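You operate a simulated robot arm through the tools that you are given. There is no shell and no other tool.

You run a simulated robot arm. Do the job below in one go: nothing can be reset, and whatever is moved stays where it is left.

Task
Fill the empty orange bag to about its line and fold its lip.
Fine: at the hopper; it goes back in the black rack; hopper slider closed, holder out; no ice goes past the bag. Set down upright: what you pick out. Where these are worked on the way, their far stop is far enough and under half their travel is too little: yellow holder.

Only the result counts: the job must be done as asked and must still hold three seconds after the hand-in. Knocking over, shifting, dropping, spilling or breaking anything else fails it. Flat cloth is picked up by pressing the open fingertips on it (5 to 10 N) and closing them slowly along it; thin cloth reads only 2 to 8 mm in the jaws.

Robot
A 6-joint arm with a two-finger parallel gripper, fixed in place. Base frame: the origin is at the foot of the arm, x ahead of it, y to its left, z up; the work surface is at about z = 800. Units: mm, degrees, N and s.
With the tool pointing down near the work surface it reaches from about 340 to 760 mm from the base axis. Its first joint turns from -66.0 to 66.0 degrees. Payload 2.45 kg.
Tool frame: the origin (TCP) lies between the finger pads and is the grasp point; the fingertips stand 24 mm ahead of it; z points along the fingers, y is the line along which they close. Largest opening 68 mm; finger width 17, thickness 10; the body of the gripper, 40 by 70 mm, starts 41 mm behind the TCP.
Orientation is told as [roll, pitch, yaw] about the base's x, y, z axes, in that order, counted from this pose: with the fingers straight down and closing along the base's y, the tool's x points along the base's -x, its y along +y and its z along -z.

Tools
- The arm moves only by the tool drive_tool. Its argument "plan" is a list of rows, each a list of 7 numbers: the opening, from 0 (shut) to 1 (fully open), then the shift along the tool's x, y, z in mm, then the turn, a rotation vector about the tool's x, y, z in degrees. In form: [[gripper, dx, dy, dz, rx, ry, rz], ...]. A call has 1 to 20 rows; each row shifts and turns the commanded pose from where the row before left it, along the tool's axes as they then stand. Each row takes 0.2 s and may step no farther than 50 mm and 8.6 degrees from the row before; otherwise, or with a gripper value out of range, the whole call is refused. A pose out of reach is approached as far as the arm can. The call stops where the force on the tool passes 70 N (or 10 N more than at its start, if that is more) or the arm is blocked; 0.2 s more then pass. Each finger travels about 108 mm/s and halts on what it meets, pressing with about 32 N; the grip force reading is that of the motor and also rises with nothing between the fingers. The clock runs only during rows and for 0.2 s after the last one: add rows that do not move to give the fingers time. The reply holds the time, the measured pose of the TCP, the force on the tool along the base axes, the opening and the grip force, in the units named above and with some noise, with the torque about the TCP (base axes, N m) and any sound that the robot's microphone picked up.
- Cameras (640 x 400 px; columns grow to the right, rows downward): "scene" is fixed at [177.4, 434.6, 1452]; the picture's right is [-0.53, -0.85, 0.00], its down [-0.58, 0.36, -0.73] and it looks along [0.62, -0.39, -0.68] (base axes); focal length 228 px, centre (320, 200). "wrist" rides on the gripper at [84, 11, -75] in the tool frame; the picture's right is [-0.13, 0.99, 0.00], its down [-0.60, -0.08, -0.79] and it looks along [-0.79, -0.10, 0.61] (tool axes); focal length 251 px, centre (320, 200). There is no depth. A picture from a camera that has moved, and an enlarged one, comes with that camera's place and axes in the base frame and with its lens.
- snapshot(camera): a new picture of that camera. No time passes.
- close_up(camera, box): a new picture of the part [left, top, right, bottom] of that camera's present view, enlarged. No time passes.
- finish_job(): hands the job in; it is judged then, once.

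Places have to be worked out from the pictures, the camera data and where the tool is seen. Open the gripper and draw the arm clear of the work before you hand the job in, unless the task says otherwise.

The tools are called after "Request:" by a JSON object that holds its "fn" and its "kwargs". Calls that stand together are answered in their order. drive_tool: Moves the arm, as the interface text tells. Its arguments: {"type":"object","properties":{"plan":{"type":"array","items":{"type":"array","items":{"type":"number"}}}},"required":["plan"]} The other tools are called the same way: snapshot (camera) takes a picture; close_up (camera, box) takes an enlarged picture of a part of a camera's view; finish_job () hands the job in.

At the start:

```text
t: 0.0
tcp_pos: [375.2, -220.6, 1259.2]
tool_rot: [0.0, 0.0, 0.1]
contact_force: [-1.1, -0.4, -0.4]
wrist_torque: [0.04, -0.04, -0.02]
grip_width: 67.9
gripper_force: 0.0
```

scene: 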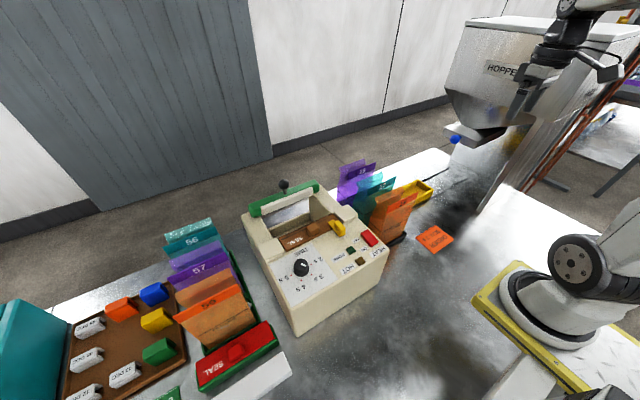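
wrist: 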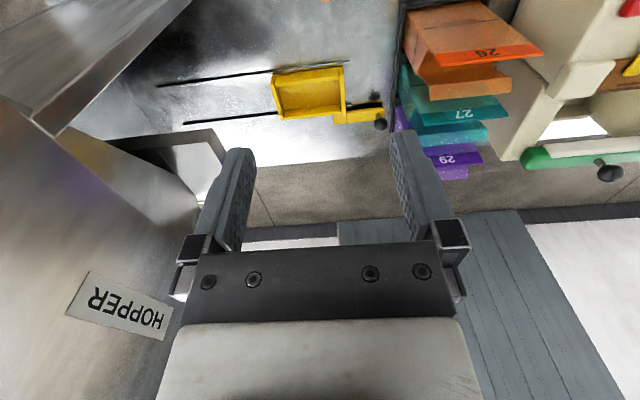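

The first pictures show two racks of bags, a sealing machine, a hopper at the right and a yellow holder on rails. I take enlarged views to understand the layout before moving.

Request:
{"fn": "close_up", "kwargs": {"camera": "scene", "box": [320, 140, 480, 260]}}

Request:
{"fn": "close_up", "kwargs": {"camera": "scene", "box": [420, 0, 640, 220]}}

Request:
{"fn": "close_up", "kwargs": {"camera": "scene", "box": [0, 200, 300, 400]}}

Request:
{"fn": "close_up", "kwargs": {"camera": "scene", "box": [230, 170, 400, 340]}}

Request:
{"fn": "close_up", "kwargs": {"camera": "wrist", "box": [150, 0, 550, 250]}}

```text
3.33 times, centred on (400, 200) of scene
camera zoom: at [177.4, 434.6, 1452.0], right [-0.53, -0.85, 0.0], down [-0.58, 0.36, -0.73], along [0.62, -0.39, -0.68], focal length 762 px, centre (53, 200)
```

zoom: 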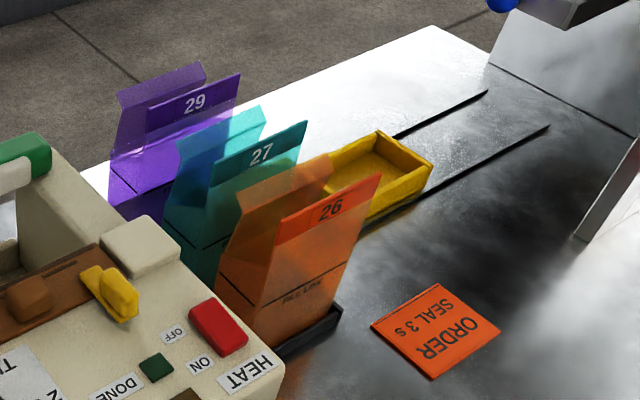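

```text
1.82 times, centred on (530, 110) of scene
camera zoom: at [177.4, 434.6, 1452.0], right [-0.53, -0.85, 0.0], down [-0.58, 0.36, -0.73], along [0.62, -0.39, -0.68], focal length 415 px, centre (-62, 364)
```

zoom: 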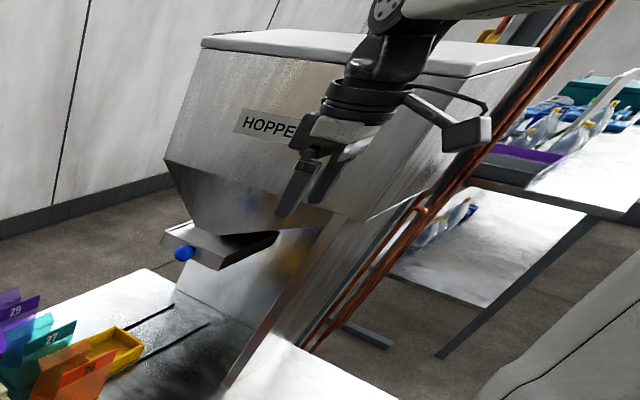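

```text
2.00 times, centred on (150, 300) of scene
camera zoom: at [177.4, 434.6, 1452.0], right [-0.53, -0.85, 0.0], down [-0.58, 0.36, -0.73], along [0.62, -0.39, -0.68], focal length 457 px, centre (660, 0)
```

zoom: 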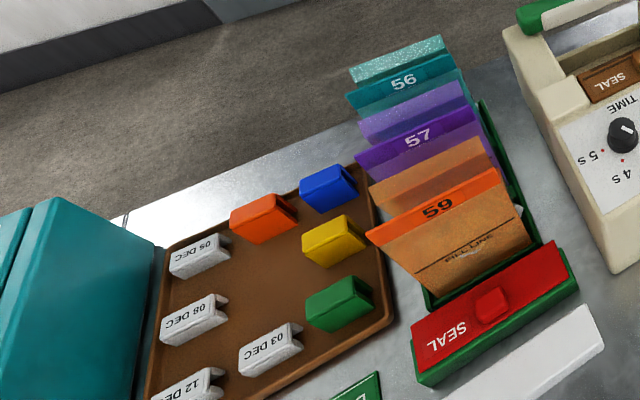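

```text
2.35 times, centred on (315, 255) of scene
camera zoom: at [177.4, 434.6, 1452.0], right [-0.53, -0.85, 0.0], down [-0.58, 0.36, -0.73], along [0.62, -0.39, -0.68], focal length 538 px, centre (332, 71)
```

zoom: 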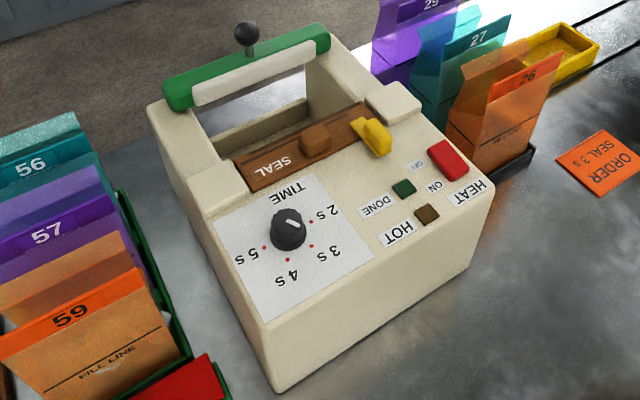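

```text
1.60 times, centred on (350, 125) of wrist
camera zoom: at [292.6, -211.0, 1333.7], right [0.13, 0.99, 0.0], down [0.6, -0.08, 0.79], along [0.79, -0.1, -0.61], focal length 402 px, centre (272, 320)
```

zoom: 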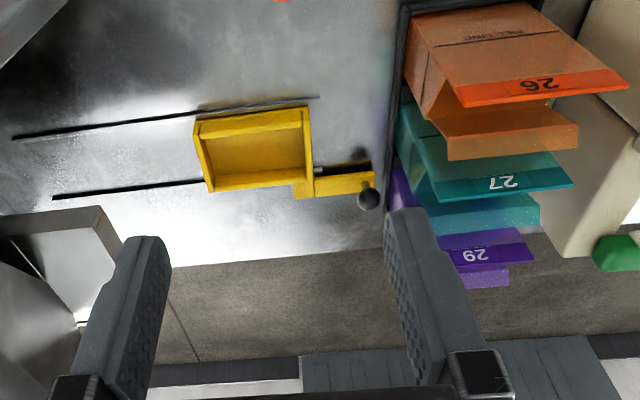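

The black rack's orange bag (26) stands nearest the robot at about x 480, y −40. The holder is at about (582, −270) on rails running along −y. I move to a spot above the near side of the black rack for a closer look.

Request:
{"fn": "drive_tool", "kwargs": {"plan": [[1, 0, 40, 20, 0, 0, 0], [1, 0, 40, 20, 0, 0, 0], [1, 0, 40, 20, 0, 0, 0], [1, 0, 40, 20, 0, 0, 0], [1, 0, 0, 0, 0, 0, 0]]}}

Request:
{"fn": "snapshot", "kwargs": {"camera": "wrist"}}

Request:
{"fn": "snapshot", "kwargs": {"camera": "scene"}}

```text
t: 1.2
tcp_pos: [377.4, -64.2, 1181.0]
tool_rot: [-0.1, -0.1, 0.0]
contact_force: [0.7, -0.2, -0.5]
wrist_torque: [0.04, -0.04, 0.02]
grip_width: 67.8
gripper_force: 0.1
```

```text
taken
camera wrist: at [294.0, -53.4, 1254.1], right [0.13, 0.99, 0.0], down [0.6, -0.08, 0.79], along [0.79, -0.1, -0.61], focal length 251 px, centre (320, 200)
```

wrist: 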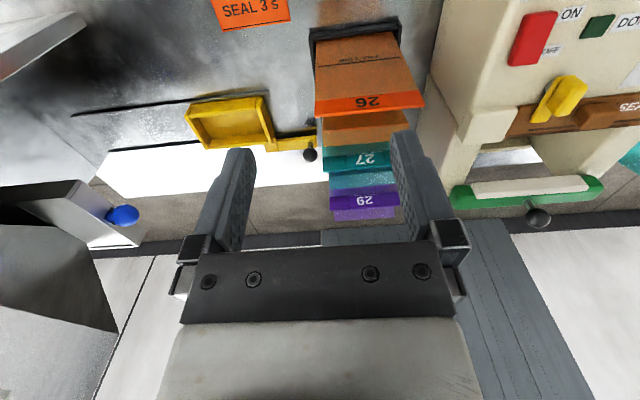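

```text
taken
```

scene: 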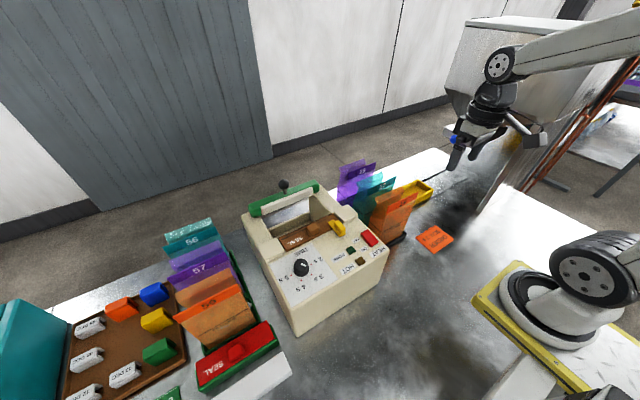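

Request:
{"fn": "close_up", "kwargs": {"camera": "wrist", "box": [290, 0, 450, 230]}}

Request:
{"fn": "close_up", "kwargs": {"camera": "wrist", "box": [60, 60, 330, 240]}}

Request:
{"fn": "close_up", "kwargs": {"camera": "scene", "box": [330, 150, 460, 260]}}

```text
1.74 times, centred on (370, 115) of wrist
camera zoom: at [294.0, -53.4, 1254.1], right [0.13, 0.99, 0.0], down [0.6, -0.08, 0.79], along [0.79, -0.1, -0.61], focal length 437 px, centre (233, 348)
```

zoom: 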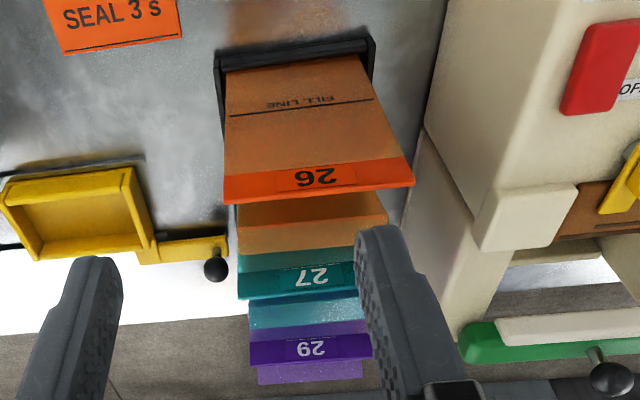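

```text
2.22 times, centred on (195, 150) of wrist
camera zoom: at [294.0, -53.4, 1254.1], right [0.13, 0.99, 0.0], down [0.6, -0.08, 0.79], along [0.79, -0.1, -0.61], focal length 559 px, centre (598, 311)
```

zoom: 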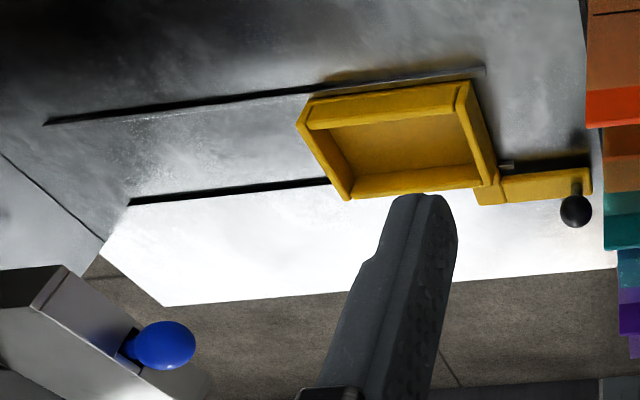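

```text
3.64 times, centred on (395, 205) of scene
camera zoom: at [177.4, 434.6, 1452.0], right [-0.53, -0.85, 0.0], down [-0.58, 0.36, -0.73], along [0.62, -0.39, -0.68], focal length 831 px, centre (47, 182)
```

zoom: 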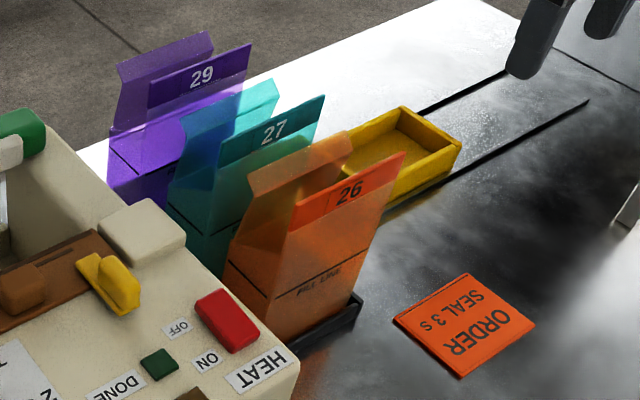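

The bag stands in a black tray, its front panel with "26" leaning toward the robot and a separate back panel behind it. I go to its −y side and turn the tool so that the wrist camera looks along +y at the bag's profile, and the fingers close along x.

Request:
{"fn": "drive_tool", "kwargs": {"plan": [[1, -25, -30, 30, 0, 0, 0], [1, -25, -30, 30, 0, 0, 0], [1, -25, -30, 30, 0, 0, 0], [1, -25, -30, 30, 0, 0, 0], [1, 0, 0, 0, 0, 0, -8.4], [1, 0, 0, 0, 0, 0, -8.4], [1, 0, 0, 0, 0, 0, -8.4], [1, 0, 0, 0, 0, 0, -8.4], [1, 0, 0, 0, 0, 0, -8.4], [1, 0, 0, 0, 0, 0, -8.4], [1, 0, 0, 0, 0, 0, -8.4], [1, 0, 0, 0, 0, 0, -8.4], [1, 0, 0, 0, 0, 0, -8.4], [1, 0, 0, 0, 0, 0, -8.4], [1, 0, 0, 0, 0, 0, -6.0], [1, 0, 0, 0, 0, 0, 0]]}}

Request:
{"fn": "snapshot", "kwargs": {"camera": "wrist"}}

Request:
{"fn": "snapshot", "kwargs": {"camera": "scene"}}

```text
t: 4.6
tcp_pos: [475.5, -179.8, 1061.1]
tool_rot: [0.0, 0.0, 90.3]
contact_force: [-0.2, -0.3, -0.6]
wrist_torque: [0.01, 0.01, -0.01]
grip_width: 68.1
gripper_force: 0.0
```

```text
taken
camera wrist: at [466.1, -265.1, 1134.0], right [-0.99, 0.13, 0.0], down [0.08, 0.6, 0.79], along [0.1, 0.79, -0.61], focal length 251 px, centre (320, 200)
```

wrist: 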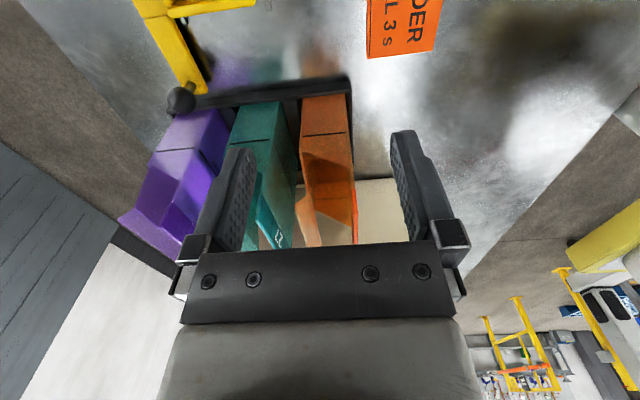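

```text
taken
```

scene: 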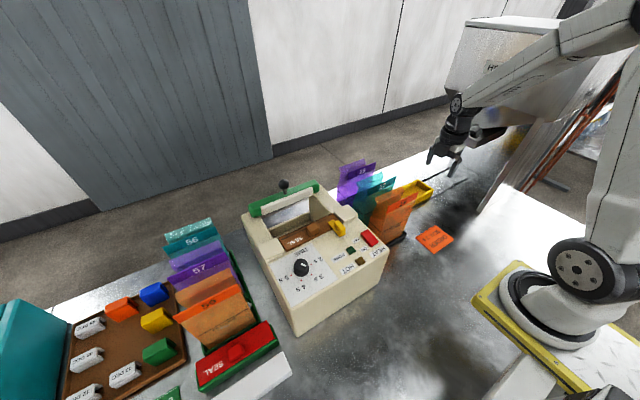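

Request:
{"fn": "close_up", "kwargs": {"camera": "wrist", "box": [120, 60, 400, 260]}}

Request:
{"fn": "close_up", "kwargs": {"camera": "wrist", "box": [250, 70, 400, 250]}}

```text
2.00 times, centred on (260, 160) of wrist
camera zoom: at [466.1, -265.1, 1134.0], right [-0.99, 0.13, 0.0], down [0.08, 0.6, 0.79], along [0.1, 0.79, -0.61], focal length 503 px, centre (440, 280)
```

zoom: 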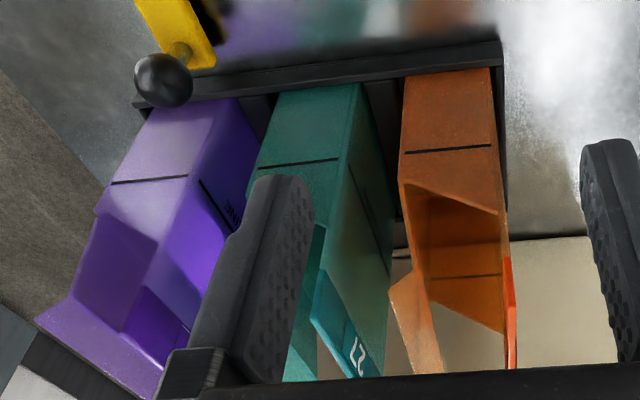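

```text
2.22 times, centred on (325, 160) of wrist
camera zoom: at [466.1, -265.1, 1134.0], right [-0.99, 0.13, 0.0], down [0.08, 0.6, 0.79], along [0.1, 0.79, -0.61], focal length 559 px, centre (309, 289)
```

zoom: 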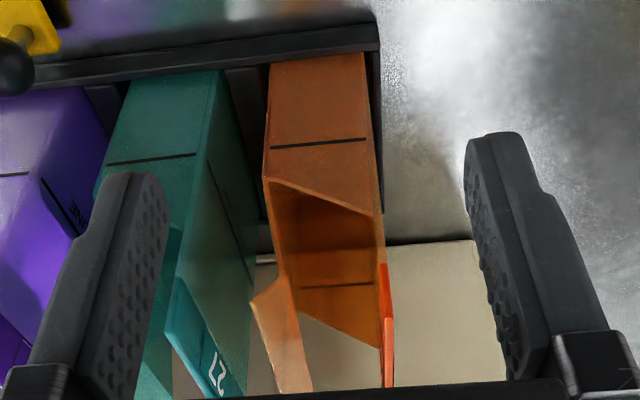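

Request:
{"fn": "close_up", "kwargs": {"camera": "scene", "box": [360, 170, 430, 245]}}

Request:
{"fn": "close_up", "kwargs": {"camera": "scene", "box": [160, 210, 290, 380]}}

```text
5.33 times, centred on (395, 208) of scene
camera zoom: at [177.4, 434.6, 1452.0], right [-0.53, -0.85, 0.0], down [-0.58, 0.36, -0.73], along [0.62, -0.39, -0.68], focal length 1218 px, centre (-80, 160)
```

zoom: 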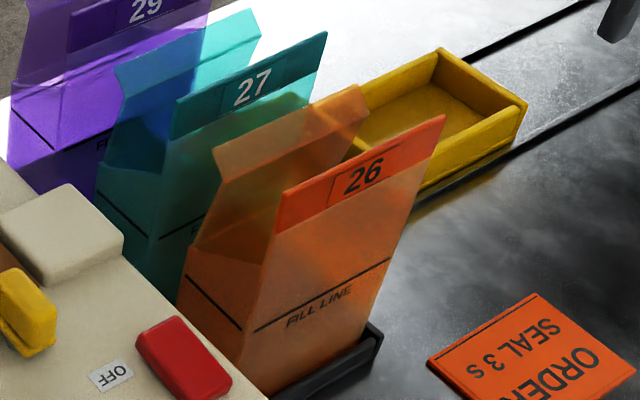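

```text
2.35 times, centred on (225, 295) of scene
camera zoom: at [177.4, 434.6, 1452.0], right [-0.53, -0.85, 0.0], down [-0.58, 0.36, -0.73], along [0.62, -0.39, -0.68], focal length 538 px, centre (544, -24)
```

zoom: 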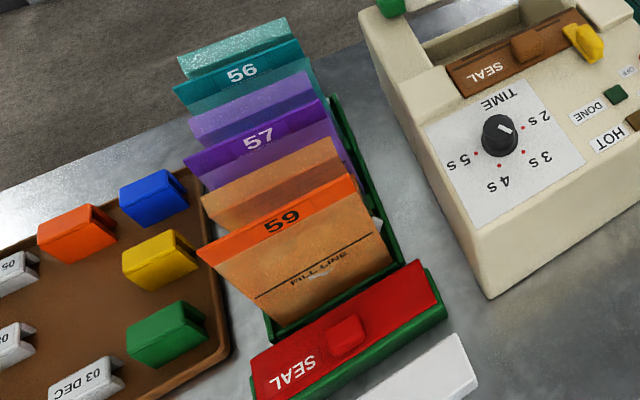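

The bag is a box with a tall front panel carrying the "26" strip, a back panel whose top lip flares backward (+x), and a fill line. Next I study the hopper's spout and its blue knob.

Request:
{"fn": "close_up", "kwargs": {"camera": "scene", "box": [400, 90, 560, 220]}}

Request:
{"fn": "drive_tool", "kwargs": {"plan": [[1, 0, 0, 0, 0, 0, 8.4], [1, 0, 0, 0, 0, 0, 8.4], [1, 0, 0, 0, 0, 0, 8.4], [1, 0, 0, 0, 0, 0, 8.4], [1, 0, 0, 0, 0, 0, 8.4], [1, 0, 0, 0, 0, 0, 8.4], [1, 0, 0, 0, 0, 0, 8.4], [1, 0, 0, 0, 0, 0, 8.4], [1, 0, 0, 0, 0, 0, 8.4], [1, 0, 0, 0, 0, 0, 8.4], [1, 0, 0, 0, 0, 0, 8.4], [1, 0, 0, 0, 0, 0, 8.4], [1, 0, 0, 0, 0, 0, 8.4], [1, 0, 0, 0, 0, 0, 8.4], [1, 0, 0, 0, 0, 0, 8.4], [1, 0, 0, 0, 0, 0, 8.4], [1, 0, 0, 0, 0, 0, 0]]}}

Request:
{"fn": "snapshot", "kwargs": {"camera": "wrist"}}

```text
3.08 times, centred on (480, 155) of scene
camera zoom: at [177.4, 434.6, 1452.0], right [-0.53, -0.85, 0.0], down [-0.58, 0.36, -0.73], along [0.62, -0.39, -0.68], focal length 703 px, centre (-172, 338)
```

zoom: 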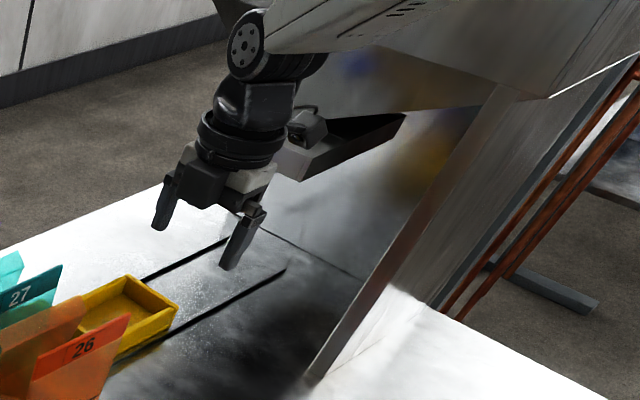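

```text
t: 8.2
tcp_pos: [475.1, -181.3, 1060.4]
tool_rot: [0.1, 0.0, -44.5]
contact_force: [0.4, 0.8, 0.0]
wrist_torque: [-0.02, -0.02, 0.03]
grip_width: 68.1
gripper_force: 0.1
```

```text
taken
camera wrist: at [423.9, -115.7, 1133.3], right [0.79, 0.62, 0.0], down [0.38, -0.48, 0.79], along [0.49, -0.62, -0.61], focal length 251 px, centre (320, 200)
```

wrist: 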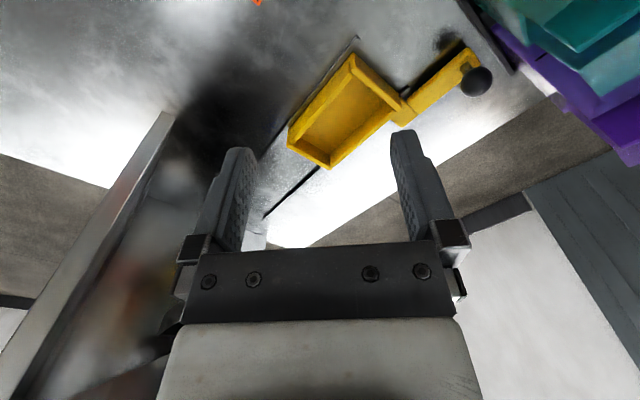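

The spout is above this view, so I tilt the tool to look more level at the hopper.

Request:
{"fn": "drive_tool", "kwargs": {"plan": [[1, 40, 0, 0, 0, 0, 0], [1, 30, 0, 0, 0, 0, 0], [1, 0, 0, 0, 0, -8, 0], [1, 0, 0, 0, 0, -8, 0], [1, 0, 0, 0, 0, -8, 0], [1, 0, 0, 0, 0, -8, 0], [1, 0, 0, 0, 0, 0, 0]]}}

Request:
{"fn": "snapshot", "kwargs": {"camera": "wrist"}}

Request:
{"fn": "snapshot", "kwargs": {"camera": "scene"}}

```text
t: 9.8
tcp_pos: [425.7, -131.2, 1060.1]
tool_rot: [0.0, -31.9, -44.4]
contact_force: [0.7, 0.8, 0.3]
wrist_torque: [-0.02, -0.03, 0.0]
grip_width: 68.1
gripper_force: 0.1
```

```text
taken
camera wrist: at [355.0, -46.7, 1077.6], right [0.77, 0.63, 0.07], down [0.01, -0.12, 0.99], along [0.64, -0.76, -0.1], focal length 251 px, centre (320, 200)
```

wrist: 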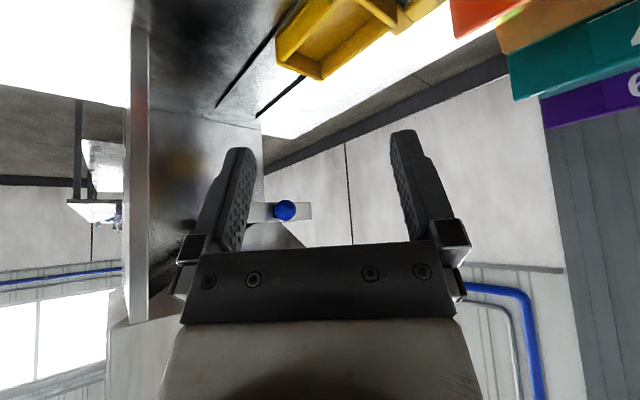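

```text
taken
```

scene: 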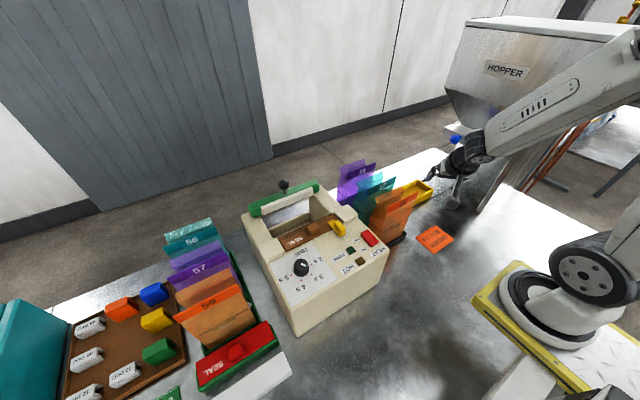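

Request:
{"fn": "close_up", "kwargs": {"camera": "wrist", "box": [100, 80, 400, 270]}}

Request:
{"fn": "close_up", "kwargs": {"camera": "scene", "box": [410, 10, 570, 210]}}

```text
2.11 times, centred on (250, 175) of wrist
camera zoom: at [355.0, -46.7, 1077.6], right [0.77, 0.63, 0.07], down [0.01, -0.12, 0.99], along [0.64, -0.76, -0.1], focal length 529 px, centre (467, 253)
```

zoom: 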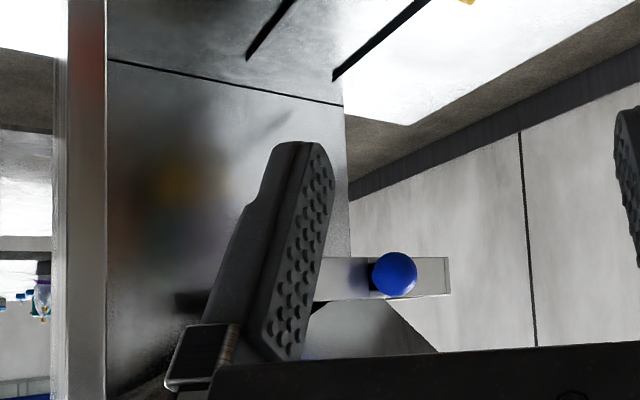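

```text
2.00 times, centred on (490, 110) of scene
camera zoom: at [177.4, 434.6, 1452.0], right [-0.53, -0.85, 0.0], down [-0.58, 0.36, -0.73], along [0.62, -0.39, -0.68], focal length 457 px, centre (-20, 380)
```

zoom: 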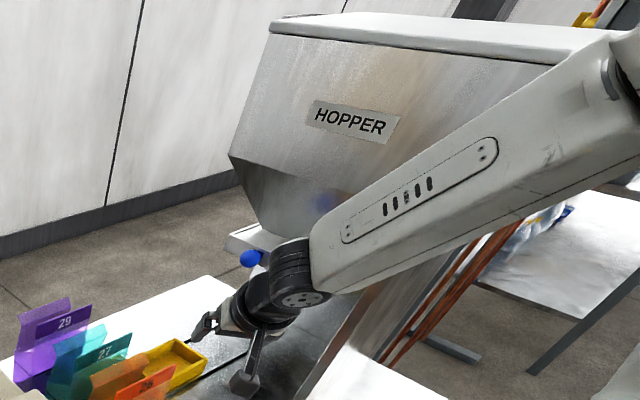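

From several views I place the slider's blue knob at about (545, −352, 1056), the holder's black knob at about (653, −121, 854), and bag 26's front top edge at x 453, y −80…40, z 1018. I move under the hopper's +y side and look level at the frame to find the outlet.

Request:
{"fn": "drive_tool", "kwargs": {"plan": [[1, 0, 0, 0, 0, 8, 0], [1, 0, 0, 0, 0, 8, 0], [1, 0, 0, 0, 0, 8, 0], [1, 0, 0, 0, 0, 7.9, 0], [1, 0, 0, 0, 0, 0, 8.5], [1, 0, 0, 0, 0, 0, 8.5], [1, 0, 0, 0, 0, 0, 8.5], [1, 0, 0, 0, 0, 0, 8.5], [1, 0, 0, 0, 0, 0, 8.5], [1, 0, 0, 0, 0, 0, 3.1], [1, -36, 35, 0, 0, 0, 0], [1, -36, 35, 0, 0, 0, 0], [1, -36, 40, 20, 0, 0, 0], [1, 0, 0, 20, 0, -8, 0], [1, 0, 0, 0, 0, -8, 0], [1, 0, 0, 0, 0, -8, 0], [1, 0, 0, 0, 0, -8, 0], [1, 0, 0, 0, 0, -8, 0], [1, 0, 0, 0, 0, 0, 0]]}}

Request:
{"fn": "snapshot", "kwargs": {"camera": "wrist"}}

Request:
{"fn": "snapshot", "kwargs": {"camera": "scene"}}

```text
refused: row 11 steps farther than a row can; nothing moved
```

```text
taken
camera wrist: at [355.0, -46.7, 1077.6], right [0.77, 0.63, 0.07], down [0.01, -0.12, 0.99], along [0.64, -0.76, -0.1], focal length 251 px, centre (320, 200)
```

wrist: 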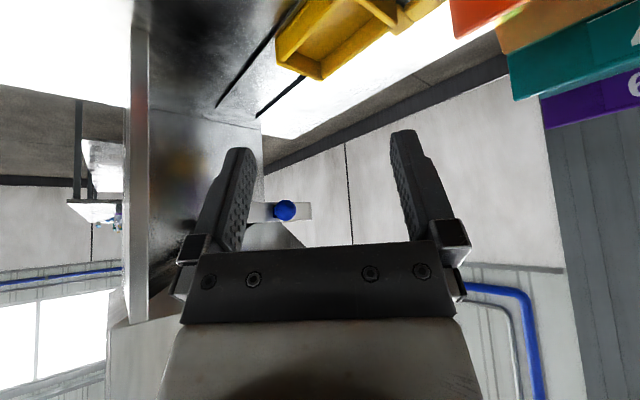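

```text
taken
```

scene: 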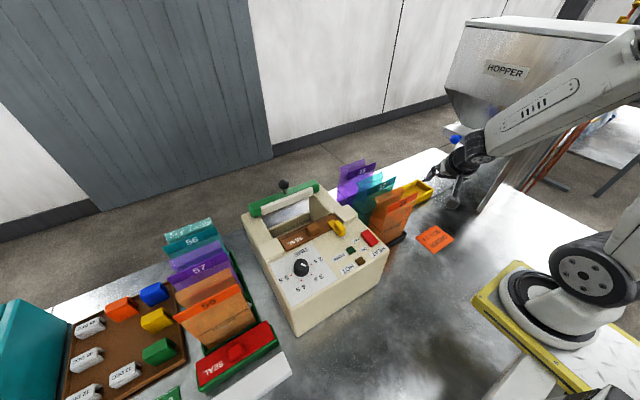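

The call was refused because some diagonal steps were over 50 mm. I repeat it with smaller steps.

Request:
{"fn": "drive_tool", "kwargs": {"plan": [[1, 0, 0, 0, 0, 8, 0], [1, 0, 0, 0, 0, 8, 0], [1, 0, 0, 0, 0, 8, 0], [1, 0, 0, 0, 0, 7.9, 0], [1, 0, 0, 0, 0, 0, 8.5], [1, 0, 0, 0, 0, 0, 8.5], [1, 0, 0, 0, 0, 0, 8.5], [1, 0, 0, 0, 0, 0, 8.5], [1, 0, 0, 0, 0, 0, 8.5], [1, 0, 0, 0, 0, 0, 3.1], [1, -30, 30, 0, 0, 0, 0], [1, -30, 30, 0, 0, 0, 0], [1, -30, 30, 15, 0, 0, 0], [1, -20, 30, 25, 0, 0, 0], [1, 0, 0, 15, 0, -8, 0], [1, 0, 0, 0, 0, -8, 0], [1, 0, 0, 0, 0, -8, 0], [1, 0, 0, 0, 0, -8, 0], [1, 0, 0, 0, 0, -8, 0], [1, 0, 0, 0, 0, 0, 0]]}}

Request:
{"fn": "snapshot", "kwargs": {"camera": "wrist"}}

Request:
{"fn": "snapshot", "kwargs": {"camera": "scene"}}

```text
t: 14.0
tcp_pos: [544.6, -240.5, 1003.4]
tool_rot: [0.0, -40.0, -90.0]
contact_force: [0.3, 0.0, 0.1]
wrist_torque: [0.0, 0.0, 0.0]
grip_width: 68.1
gripper_force: 0.0
```

```text
taken
camera wrist: at [557.2, -129.2, 1006.1], right [0.99, -0.1, 0.08], down [-0.08, 0.05, 1.0], along [-0.1, -0.99, 0.04], focal length 251 px, centre (320, 200)
```

wrist: 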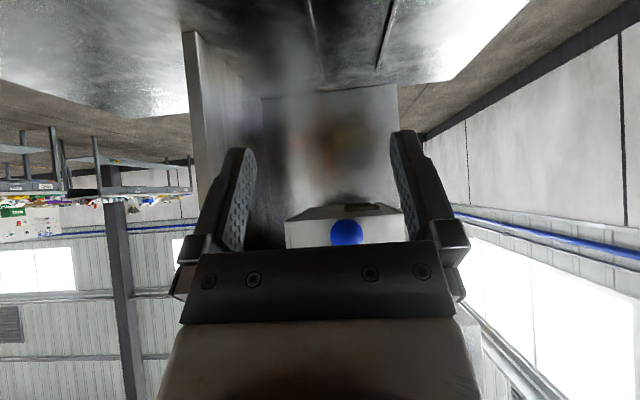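

```text
taken
```

scene: 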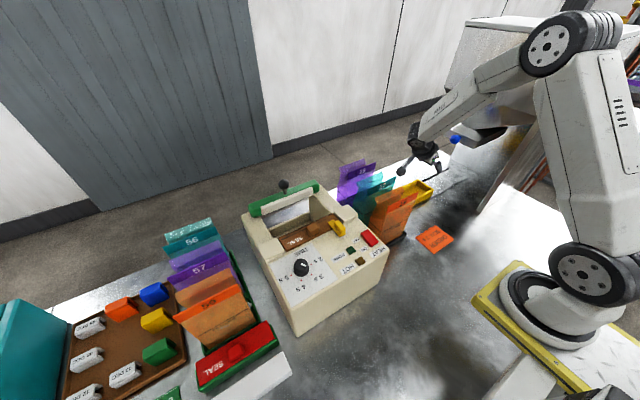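

Request:
{"fn": "close_up", "kwargs": {"camera": "wrist", "box": [250, 80, 430, 260]}}

```text
2.22 times, centred on (340, 170) of wrist
camera zoom: at [557.2, -129.2, 1006.1], right [0.99, -0.1, 0.08], down [-0.08, 0.05, 1.0], along [-0.1, -0.99, 0.04], focal length 559 px, centre (276, 267)
```

zoom: 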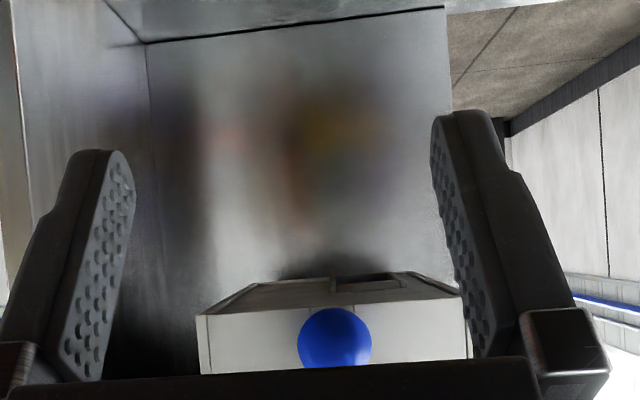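

Request:
{"fn": "close_up", "kwargs": {"camera": "wrist", "box": [275, 195, 415, 250]}}

```text
4.57 times, centred on (345, 222) of wrist
camera zoom: at [557.2, -129.2, 1006.1], right [0.99, -0.1, 0.08], down [-0.08, 0.05, 1.0], along [-0.1, -0.99, 0.04], focal length 1149 px, centre (206, 97)
```

zoom: 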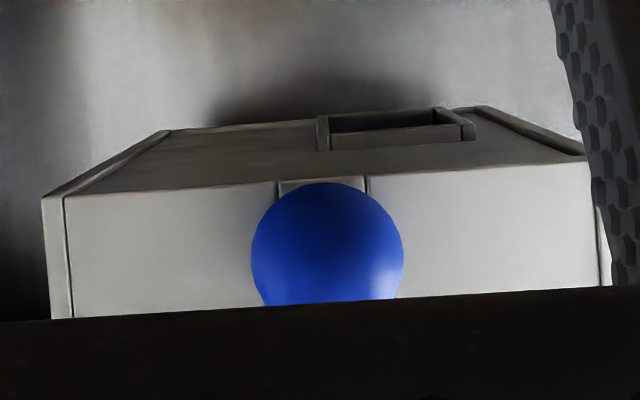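

The outlet port's centre is at about x 580, y −475, its bottom at z ≈1032. The collar's face is at y ≈ −391 and the blue knob at (555, −366, 1050). The holder's centreline (x ≈ 581) matches the outlet. Now I look at the bag's mouth from its +y side with the same tool yaw.

Request:
{"fn": "drive_tool", "kwargs": {"plan": [[1, 0, 0, 0, 0, 8, 0], [1, 0, 0, 0, 0, 8, 0], [1, 0, 0, 0, 0, 8, 0], [1, 0, 0, 0, 0, 8, 0], [1, 0, 0, 0, 0, 8, 0], [1, 0, 0, -40, 0, 0, 0], [1, 0, 0, -40, 0, 0, 0], [1, 45, -10, 0, 0, 0, 0], [1, 45, -10, 0, 0, 0, 0], [1, 45, -10, 0, 0, 0, 0], [1, 45, -10, 0, 0, 0, 0], [1, 45, -10, 0, 0, 0, 0], [1, 45, -10, 0, 0, 0, 0], [1, 45, -10, 0, 0, 0, 0], [1, 0, 0, 0, 0, -8, 0], [1, 0, 0, 0, 0, -8, 0], [1, 0, 0, 0, 0, 0, 0]]}}

Request:
{"fn": "snapshot", "kwargs": {"camera": "wrist"}}

Request:
{"fn": "snapshot", "kwargs": {"camera": "scene"}}

```text
t: 17.6
tcp_pos: [476.7, 70.8, 1083.3]
tool_rot: [0.1, -16.1, -90.0]
contact_force: [-0.1, -0.2, -0.1]
wrist_torque: [-0.01, 0.01, 0.01]
grip_width: 68.1
gripper_force: 0.0
```

```text
taken
camera wrist: at [488.2, 173.4, 1131.5], right [0.99, -0.12, 0.04], down [-0.08, -0.36, 0.93], along [-0.1, -0.92, -0.37], focal length 251 px, centre (320, 200)
```

wrist: 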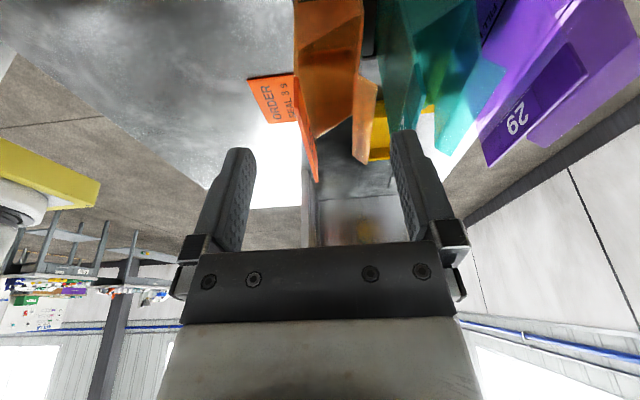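

```text
taken
```

scene: 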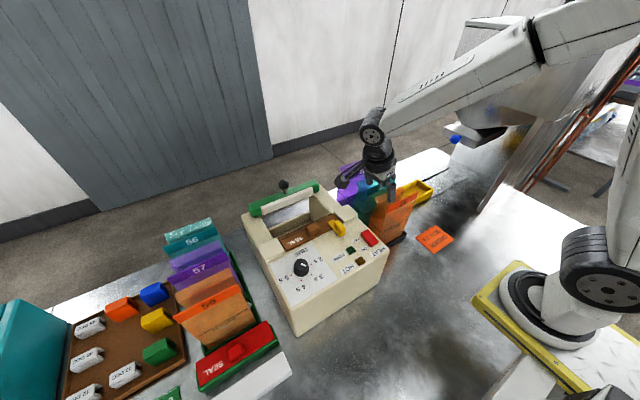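

Request:
{"fn": "close_up", "kwargs": {"camera": "wrist", "box": [270, 0, 400, 190]}}

Request:
{"fn": "close_up", "kwargs": {"camera": "wrist", "box": [290, 60, 390, 190]}}

Request:
{"fn": "close_up", "kwargs": {"camera": "wrist", "box": [360, 0, 640, 190]}}

```text
2.11 times, centred on (335, 95) of wrist
camera zoom: at [488.2, 173.4, 1131.5], right [0.99, -0.12, 0.04], down [-0.08, -0.36, 0.93], along [-0.1, -0.92, -0.37], focal length 529 px, centre (288, 421)
```

zoom: 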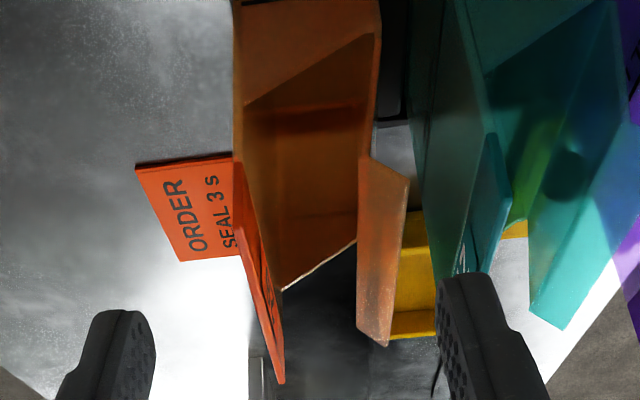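

```text
3.08 times, centred on (340, 125) of wrist
camera zoom: at [488.2, 173.4, 1131.5], right [0.99, -0.12, 0.04], down [-0.08, -0.36, 0.93], along [-0.1, -0.92, -0.37], focal length 774 px, centre (258, 431)
```

zoom: 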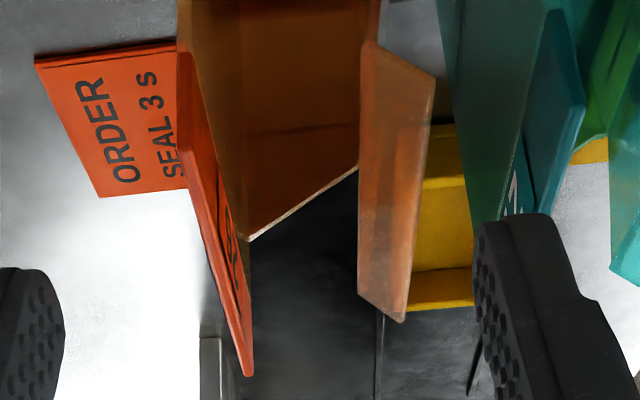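

```text
2.11 times, centred on (500, 95) of wrist
camera zoom: at [488.2, 173.4, 1131.5], right [0.99, -0.12, 0.04], down [-0.08, -0.36, 0.93], along [-0.1, -0.92, -0.37], focal length 529 px, centre (-59, 421)
```

zoom: 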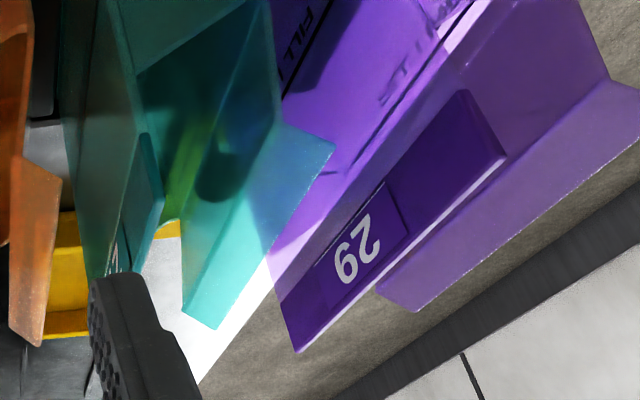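

The picture makes it clear: an opaque "26" board on top of the front panel serves as the handle, and a hinged lip flares backward from the back panel, with the mouth between them. I go above the board with the fingers part open to straddle it.

Request:
{"fn": "drive_tool", "kwargs": {"plan": [[0.62, 0, 0, 0, 0, 8, 0], [0.62, 0, 0, 0, 0, 8, 0], [0.62, -30, -6.5, 0, 0, 0, 0], [0.62, -30, -6.5, 0, 0, 0, 0], [0.62, -30, -6.5, 0, 0, 0, 0], [0.62, 0, 0, 20, 0, 0, 0], [0.62, 0, 0, 0, 0, 0, 0]]}}

Request:
{"fn": "snapshot", "kwargs": {"camera": "wrist"}}

Request:
{"fn": "close_up", "kwargs": {"camera": "scene", "box": [340, 120, 450, 250]}}

```text
t: 19.2
tcp_pos: [455.3, -16.6, 1065.8]
tool_rot: [0.1, -0.1, -89.8]
contact_force: [0.0, 0.7, -0.3]
wrist_torque: [0.02, 0.01, -0.01]
grip_width: 42.1
gripper_force: 0.0
```

```text
taken
camera wrist: at [468.0, 66.2, 1140.5], right [0.99, -0.13, 0.0], down [-0.08, -0.6, 0.79], along [-0.1, -0.79, -0.61], focal length 251 px, centre (320, 200)
```

wrist: 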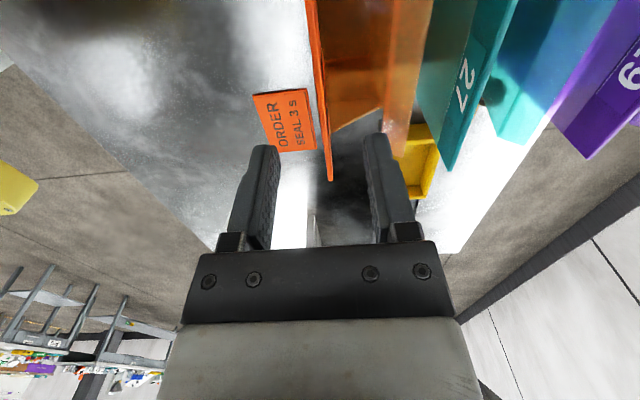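

```text
3.08 times, centred on (395, 185) of scene
camera zoom: at [177.4, 434.6, 1452.0], right [-0.53, -0.85, 0.0], down [-0.58, 0.36, -0.73], along [0.62, -0.39, -0.68], focal length 703 px, centre (89, 246)
```

zoom: 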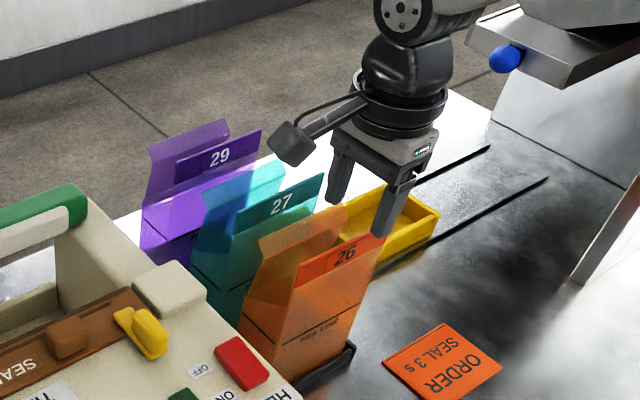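

Request:
{"fn": "close_up", "kwargs": {"camera": "wrist", "box": [260, 0, 440, 190]}}

```text
2.11 times, centred on (350, 95) of wrist
camera zoom: at [468.0, 66.2, 1140.5], right [0.99, -0.13, 0.0], down [-0.08, -0.6, 0.79], along [-0.1, -0.79, -0.61], focal length 529 px, centre (257, 421)
```

zoom: 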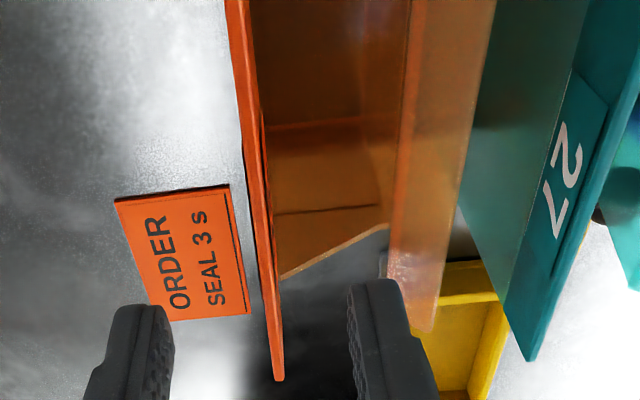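

The board's top edge is at x ≈ 459, about 3.5 mm off my finger centre. I correct this, descend to z ≈ 1000 and check the clearances before closing.

Request:
{"fn": "drive_tool", "kwargs": {"plan": [[0.58, 0, 3.5, 0, 0, 0, 0], [0.58, 0, 0, 20, 0, 0, 0], [0.58, 0, 0, 20, 0, 0, 0], [0.58, 0, 0, 15, 0, 0, 0], [0.58, 0, 0, 10, 0, 0, 0], [0.58, 0, 0, 0, 0, 0, 0]]}}

Request:
{"fn": "snapshot", "kwargs": {"camera": "wrist"}}

Request:
{"fn": "close_up", "kwargs": {"camera": "scene", "box": [340, 140, 450, 250]}}

```text
t: 20.6
tcp_pos: [458.7, -18.8, 999.3]
tool_rot: [0.0, -0.2, -89.9]
contact_force: [-0.6, 0.2, 0.7]
wrist_torque: [-0.02, -0.02, -0.03]
grip_width: 39.4
gripper_force: 0.0
```

```text
taken
camera wrist: at [470.5, 65.5, 1073.4], right [0.99, -0.13, 0.0], down [-0.08, -0.6, 0.79], along [-0.1, -0.79, -0.61], focal length 251 px, centre (320, 200)
```

wrist: 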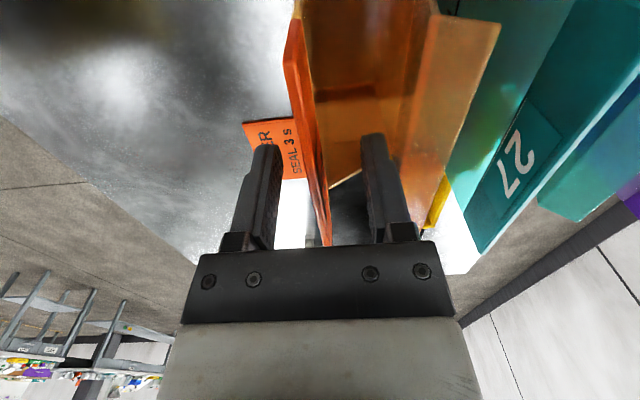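

```text
3.64 times, centred on (395, 195) of scene
camera zoom: at [177.4, 434.6, 1452.0], right [-0.53, -0.85, 0.0], down [-0.58, 0.36, -0.73], along [0.62, -0.39, -0.68], focal length 831 px, centre (47, 218)
```

zoom: 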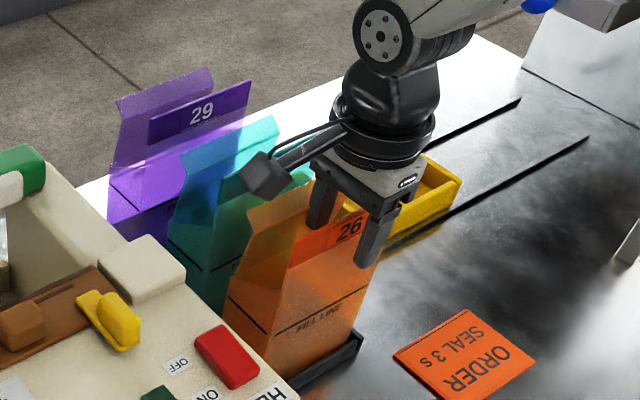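

The fingers straddle the board cleanly, with the rear one inside the mouth and clear of the lip. I trim y by −3 mm to the bag's middle and close gradually.

Request:
{"fn": "drive_tool", "kwargs": {"plan": [[0.58, -3, 0, 0, 0, 0, 0], [0.45, 0, 0, 0, 0, 0, 0], [0.35, 0, 0, 0, 0, 0, 0], [0.25, 0, 0, 0, 0, 0, 0], [0.15, 0, 0, 0, 0, 0, 0], [0.08, 0, 0, 0, 0, 0, 0], [0.0, 0, 0, 0, 0, 0, 0], [0.0, 0, 0, 0, 0, 0, 0]]}}

Request:
{"fn": "snapshot", "kwargs": {"camera": "wrist"}}

Request:
{"fn": "close_up", "kwargs": {"camera": "scene", "box": [340, 140, 450, 250]}}

```text
t: 22.4
tcp_pos: [458.4, -21.1, 1000.2]
tool_rot: [0.0, -0.1, -89.9]
contact_force: [0.3, -0.1, -1.2]
wrist_torque: [0.0, 0.0, 0.0]
grip_width: 3.0
gripper_force: 27.6
```

```text
taken
camera wrist: at [470.8, 62.4, 1074.0], right [0.99, -0.13, 0.0], down [-0.08, -0.6, 0.79], along [-0.1, -0.79, -0.61], focal length 251 px, centre (320, 200)
```

wrist: 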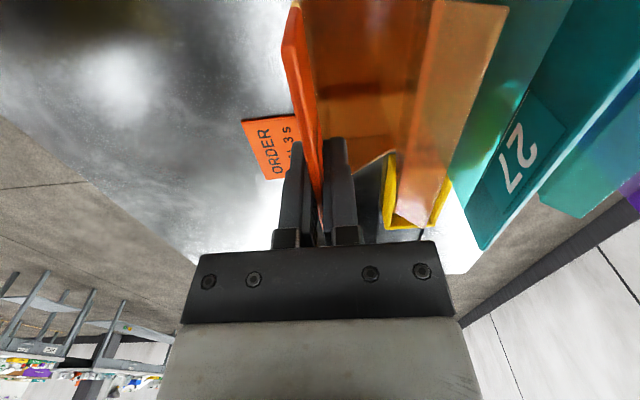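

```text
3.64 times, centred on (395, 195) of scene
camera zoom: at [177.4, 434.6, 1452.0], right [-0.53, -0.85, 0.0], down [-0.58, 0.36, -0.73], along [0.62, -0.39, -0.68], focal length 831 px, centre (47, 218)
```

zoom: 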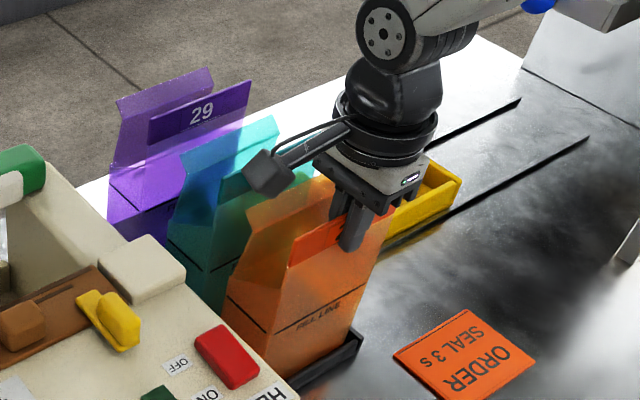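

The board is held (3 mm wide, 28 N) at TCP (458.4, −21.1, 1000.2), which I note as the return pose. I lift straight up slowly.

Request:
{"fn": "drive_tool", "kwargs": {"plan": [[0.0, 0, 0, -8, 0, 0, 0], [0.0, 0, 0, -12, 0, 0, 0], [0.0, 0, 0, -15, 0, 0, 0], [0.0, 0, 0, -15, 0, 0, 0], [0.0, 0, 0, -15, 0, 0, 0], [0.0, 0, 0, -15, 0, 0, 0], [0.0, 0, 0, 0, 0, 0, 0]]}}

Request:
{"fn": "snapshot", "kwargs": {"camera": "wrist"}}

Request:
{"fn": "close_up", "kwargs": {"camera": "scene", "box": [330, 110, 470, 250]}}

```text
t: 24.0
tcp_pos: [458.6, -21.7, 1079.9]
tool_rot: [-0.1, 0.0, -90.0]
contact_force: [0.0, -0.7, 0.2]
wrist_torque: [0.01, -0.03, -0.03]
grip_width: 3.0
gripper_force: 27.1
```

```text
taken
camera wrist: at [470.8, 61.9, 1153.1], right [0.99, -0.13, 0.0], down [-0.08, -0.6, 0.79], along [-0.1, -0.79, -0.61], focal length 251 px, centre (320, 200)
```

wrist: 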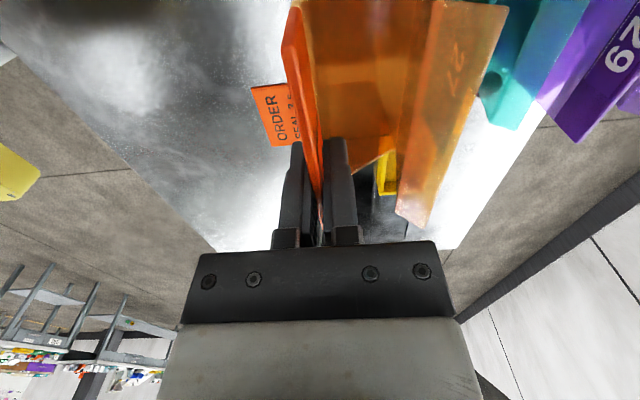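

```text
2.86 times, centred on (400, 180) of scene
camera zoom: at [177.4, 434.6, 1452.0], right [-0.53, -0.85, 0.0], down [-0.58, 0.36, -0.73], along [0.62, -0.39, -0.68], focal length 653 px, centre (91, 257)
```

zoom: 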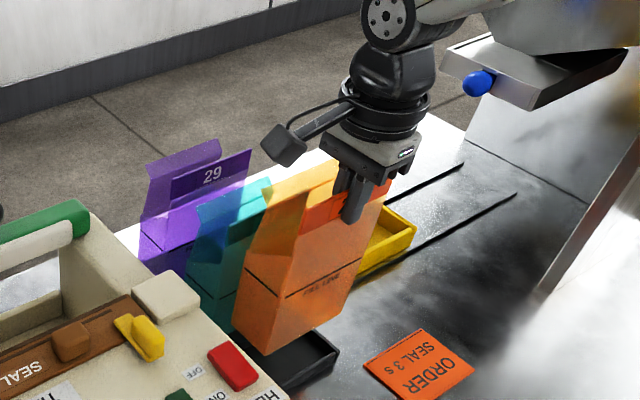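

The bag came free with almost no weight, and the rack's slot is visible beneath it. I carry it along −y at this height, then look at the holder.

Request:
{"fn": "drive_tool", "kwargs": {"plan": [[0.0, -20, 0, 0, 0, 0, 0], [0.0, -35, 0, 0, 0, 0, 0], [0.0, -35, 0, 0, 0, 0, 0], [0.0, -35, 0, 0, 0, 0, 0], [0.0, -35, 0, 0, 0, 0, 0], [0.0, -35, 0, 0, 0, 0, 0], [0.0, -33, 0, 0, 0, 0, 0], [0.0, -20, 0, 0, 0, 0, 0], [0.0, 0, 0, 0, 0, 0, 0]]}}

Request:
{"fn": "snapshot", "kwargs": {"camera": "wrist"}}

Request:
{"fn": "close_up", "kwargs": {"camera": "scene", "box": [330, 110, 530, 260]}}

```text
t: 26.0
tcp_pos: [461.5, -267.9, 1079.3]
tool_rot: [0.1, 0.1, -90.0]
contact_force: [-0.5, -0.9, -0.1]
wrist_torque: [0.02, -0.02, -0.01]
grip_width: 3.2
gripper_force: 26.9
```

```text
taken
camera wrist: at [472.2, -184.7, 1152.4], right [0.99, -0.13, 0.0], down [-0.08, -0.6, 0.79], along [-0.1, -0.79, -0.61], focal length 251 px, centre (320, 200)
```

wrist: 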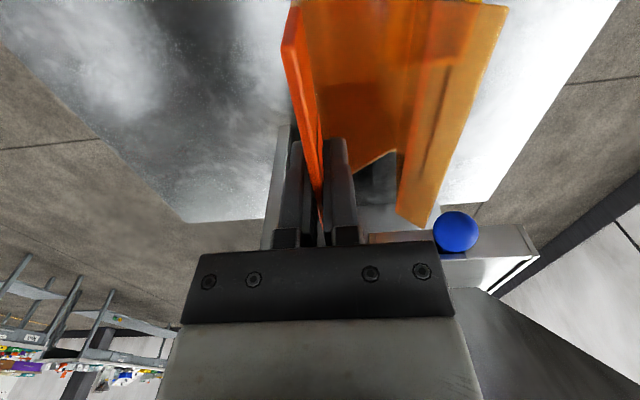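

```text
2.67 times, centred on (430, 185) of scene
camera zoom: at [177.4, 434.6, 1452.0], right [-0.53, -0.85, 0.0], down [-0.58, 0.36, -0.73], along [0.62, -0.39, -0.68], focal length 609 px, centre (27, 240)
```

zoom: 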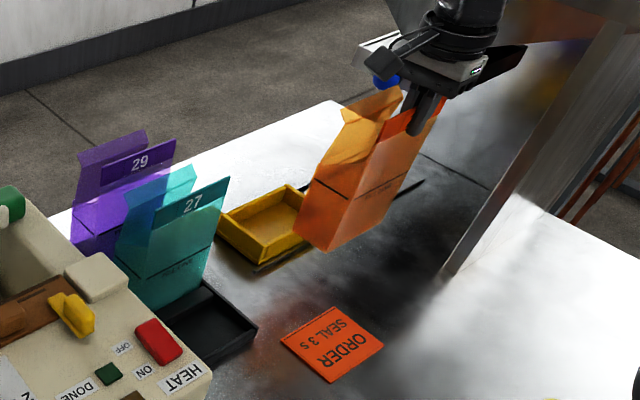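

The bag is held upright beside the holder. I move it +x over the holder (target TCP x ≈ 552 so that the mouth is centred on the outlet line) and compare bag and holder in the pictures.

Request:
{"fn": "drive_tool", "kwargs": {"plan": [[0.0, 0, 20, 0, 0, 0, 0], [0.0, 0, 25, 0, 0, 0, 0], [0.0, 0, 25, 0, 0, 0, 0], [0.0, 0, 20, 0, 0, 0, 0], [0.0, 0, 0, 0, 0, 0, 0]]}}

Request:
{"fn": "snapshot", "kwargs": {"camera": "wrist"}}

Request:
{"fn": "close_up", "kwargs": {"camera": "scene", "box": [370, 110, 480, 230]}}

```text
t: 27.2
tcp_pos: [550.4, -267.5, 1080.1]
tool_rot: [0.0, -0.1, -89.8]
contact_force: [-1.0, -0.7, -0.3]
wrist_torque: [0.0, -0.01, -0.02]
grip_width: 3.3
gripper_force: 26.8
```

```text
taken
camera wrist: at [561.8, -183.9, 1154.2], right [0.99, -0.13, 0.0], down [-0.08, -0.6, 0.79], along [-0.1, -0.79, -0.61], focal length 251 px, centre (320, 200)
```

wrist: 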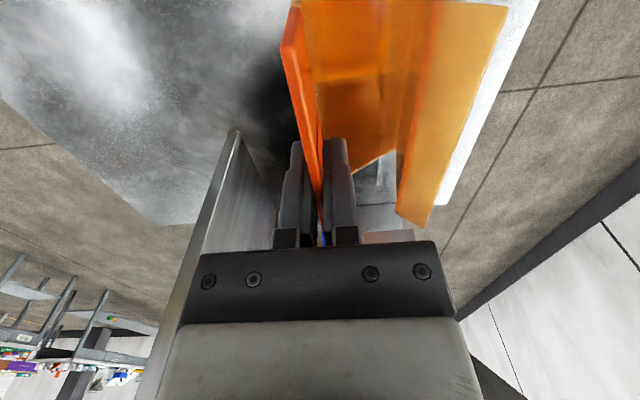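

```text
3.33 times, centred on (425, 170) of scene
camera zoom: at [177.4, 434.6, 1452.0], right [-0.53, -0.85, 0.0], down [-0.58, 0.36, -0.73], along [0.62, -0.39, -0.68], focal length 762 px, centre (-30, 300)
```

zoom: 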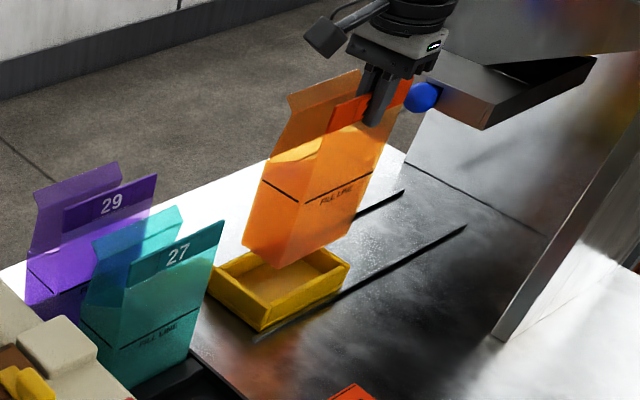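

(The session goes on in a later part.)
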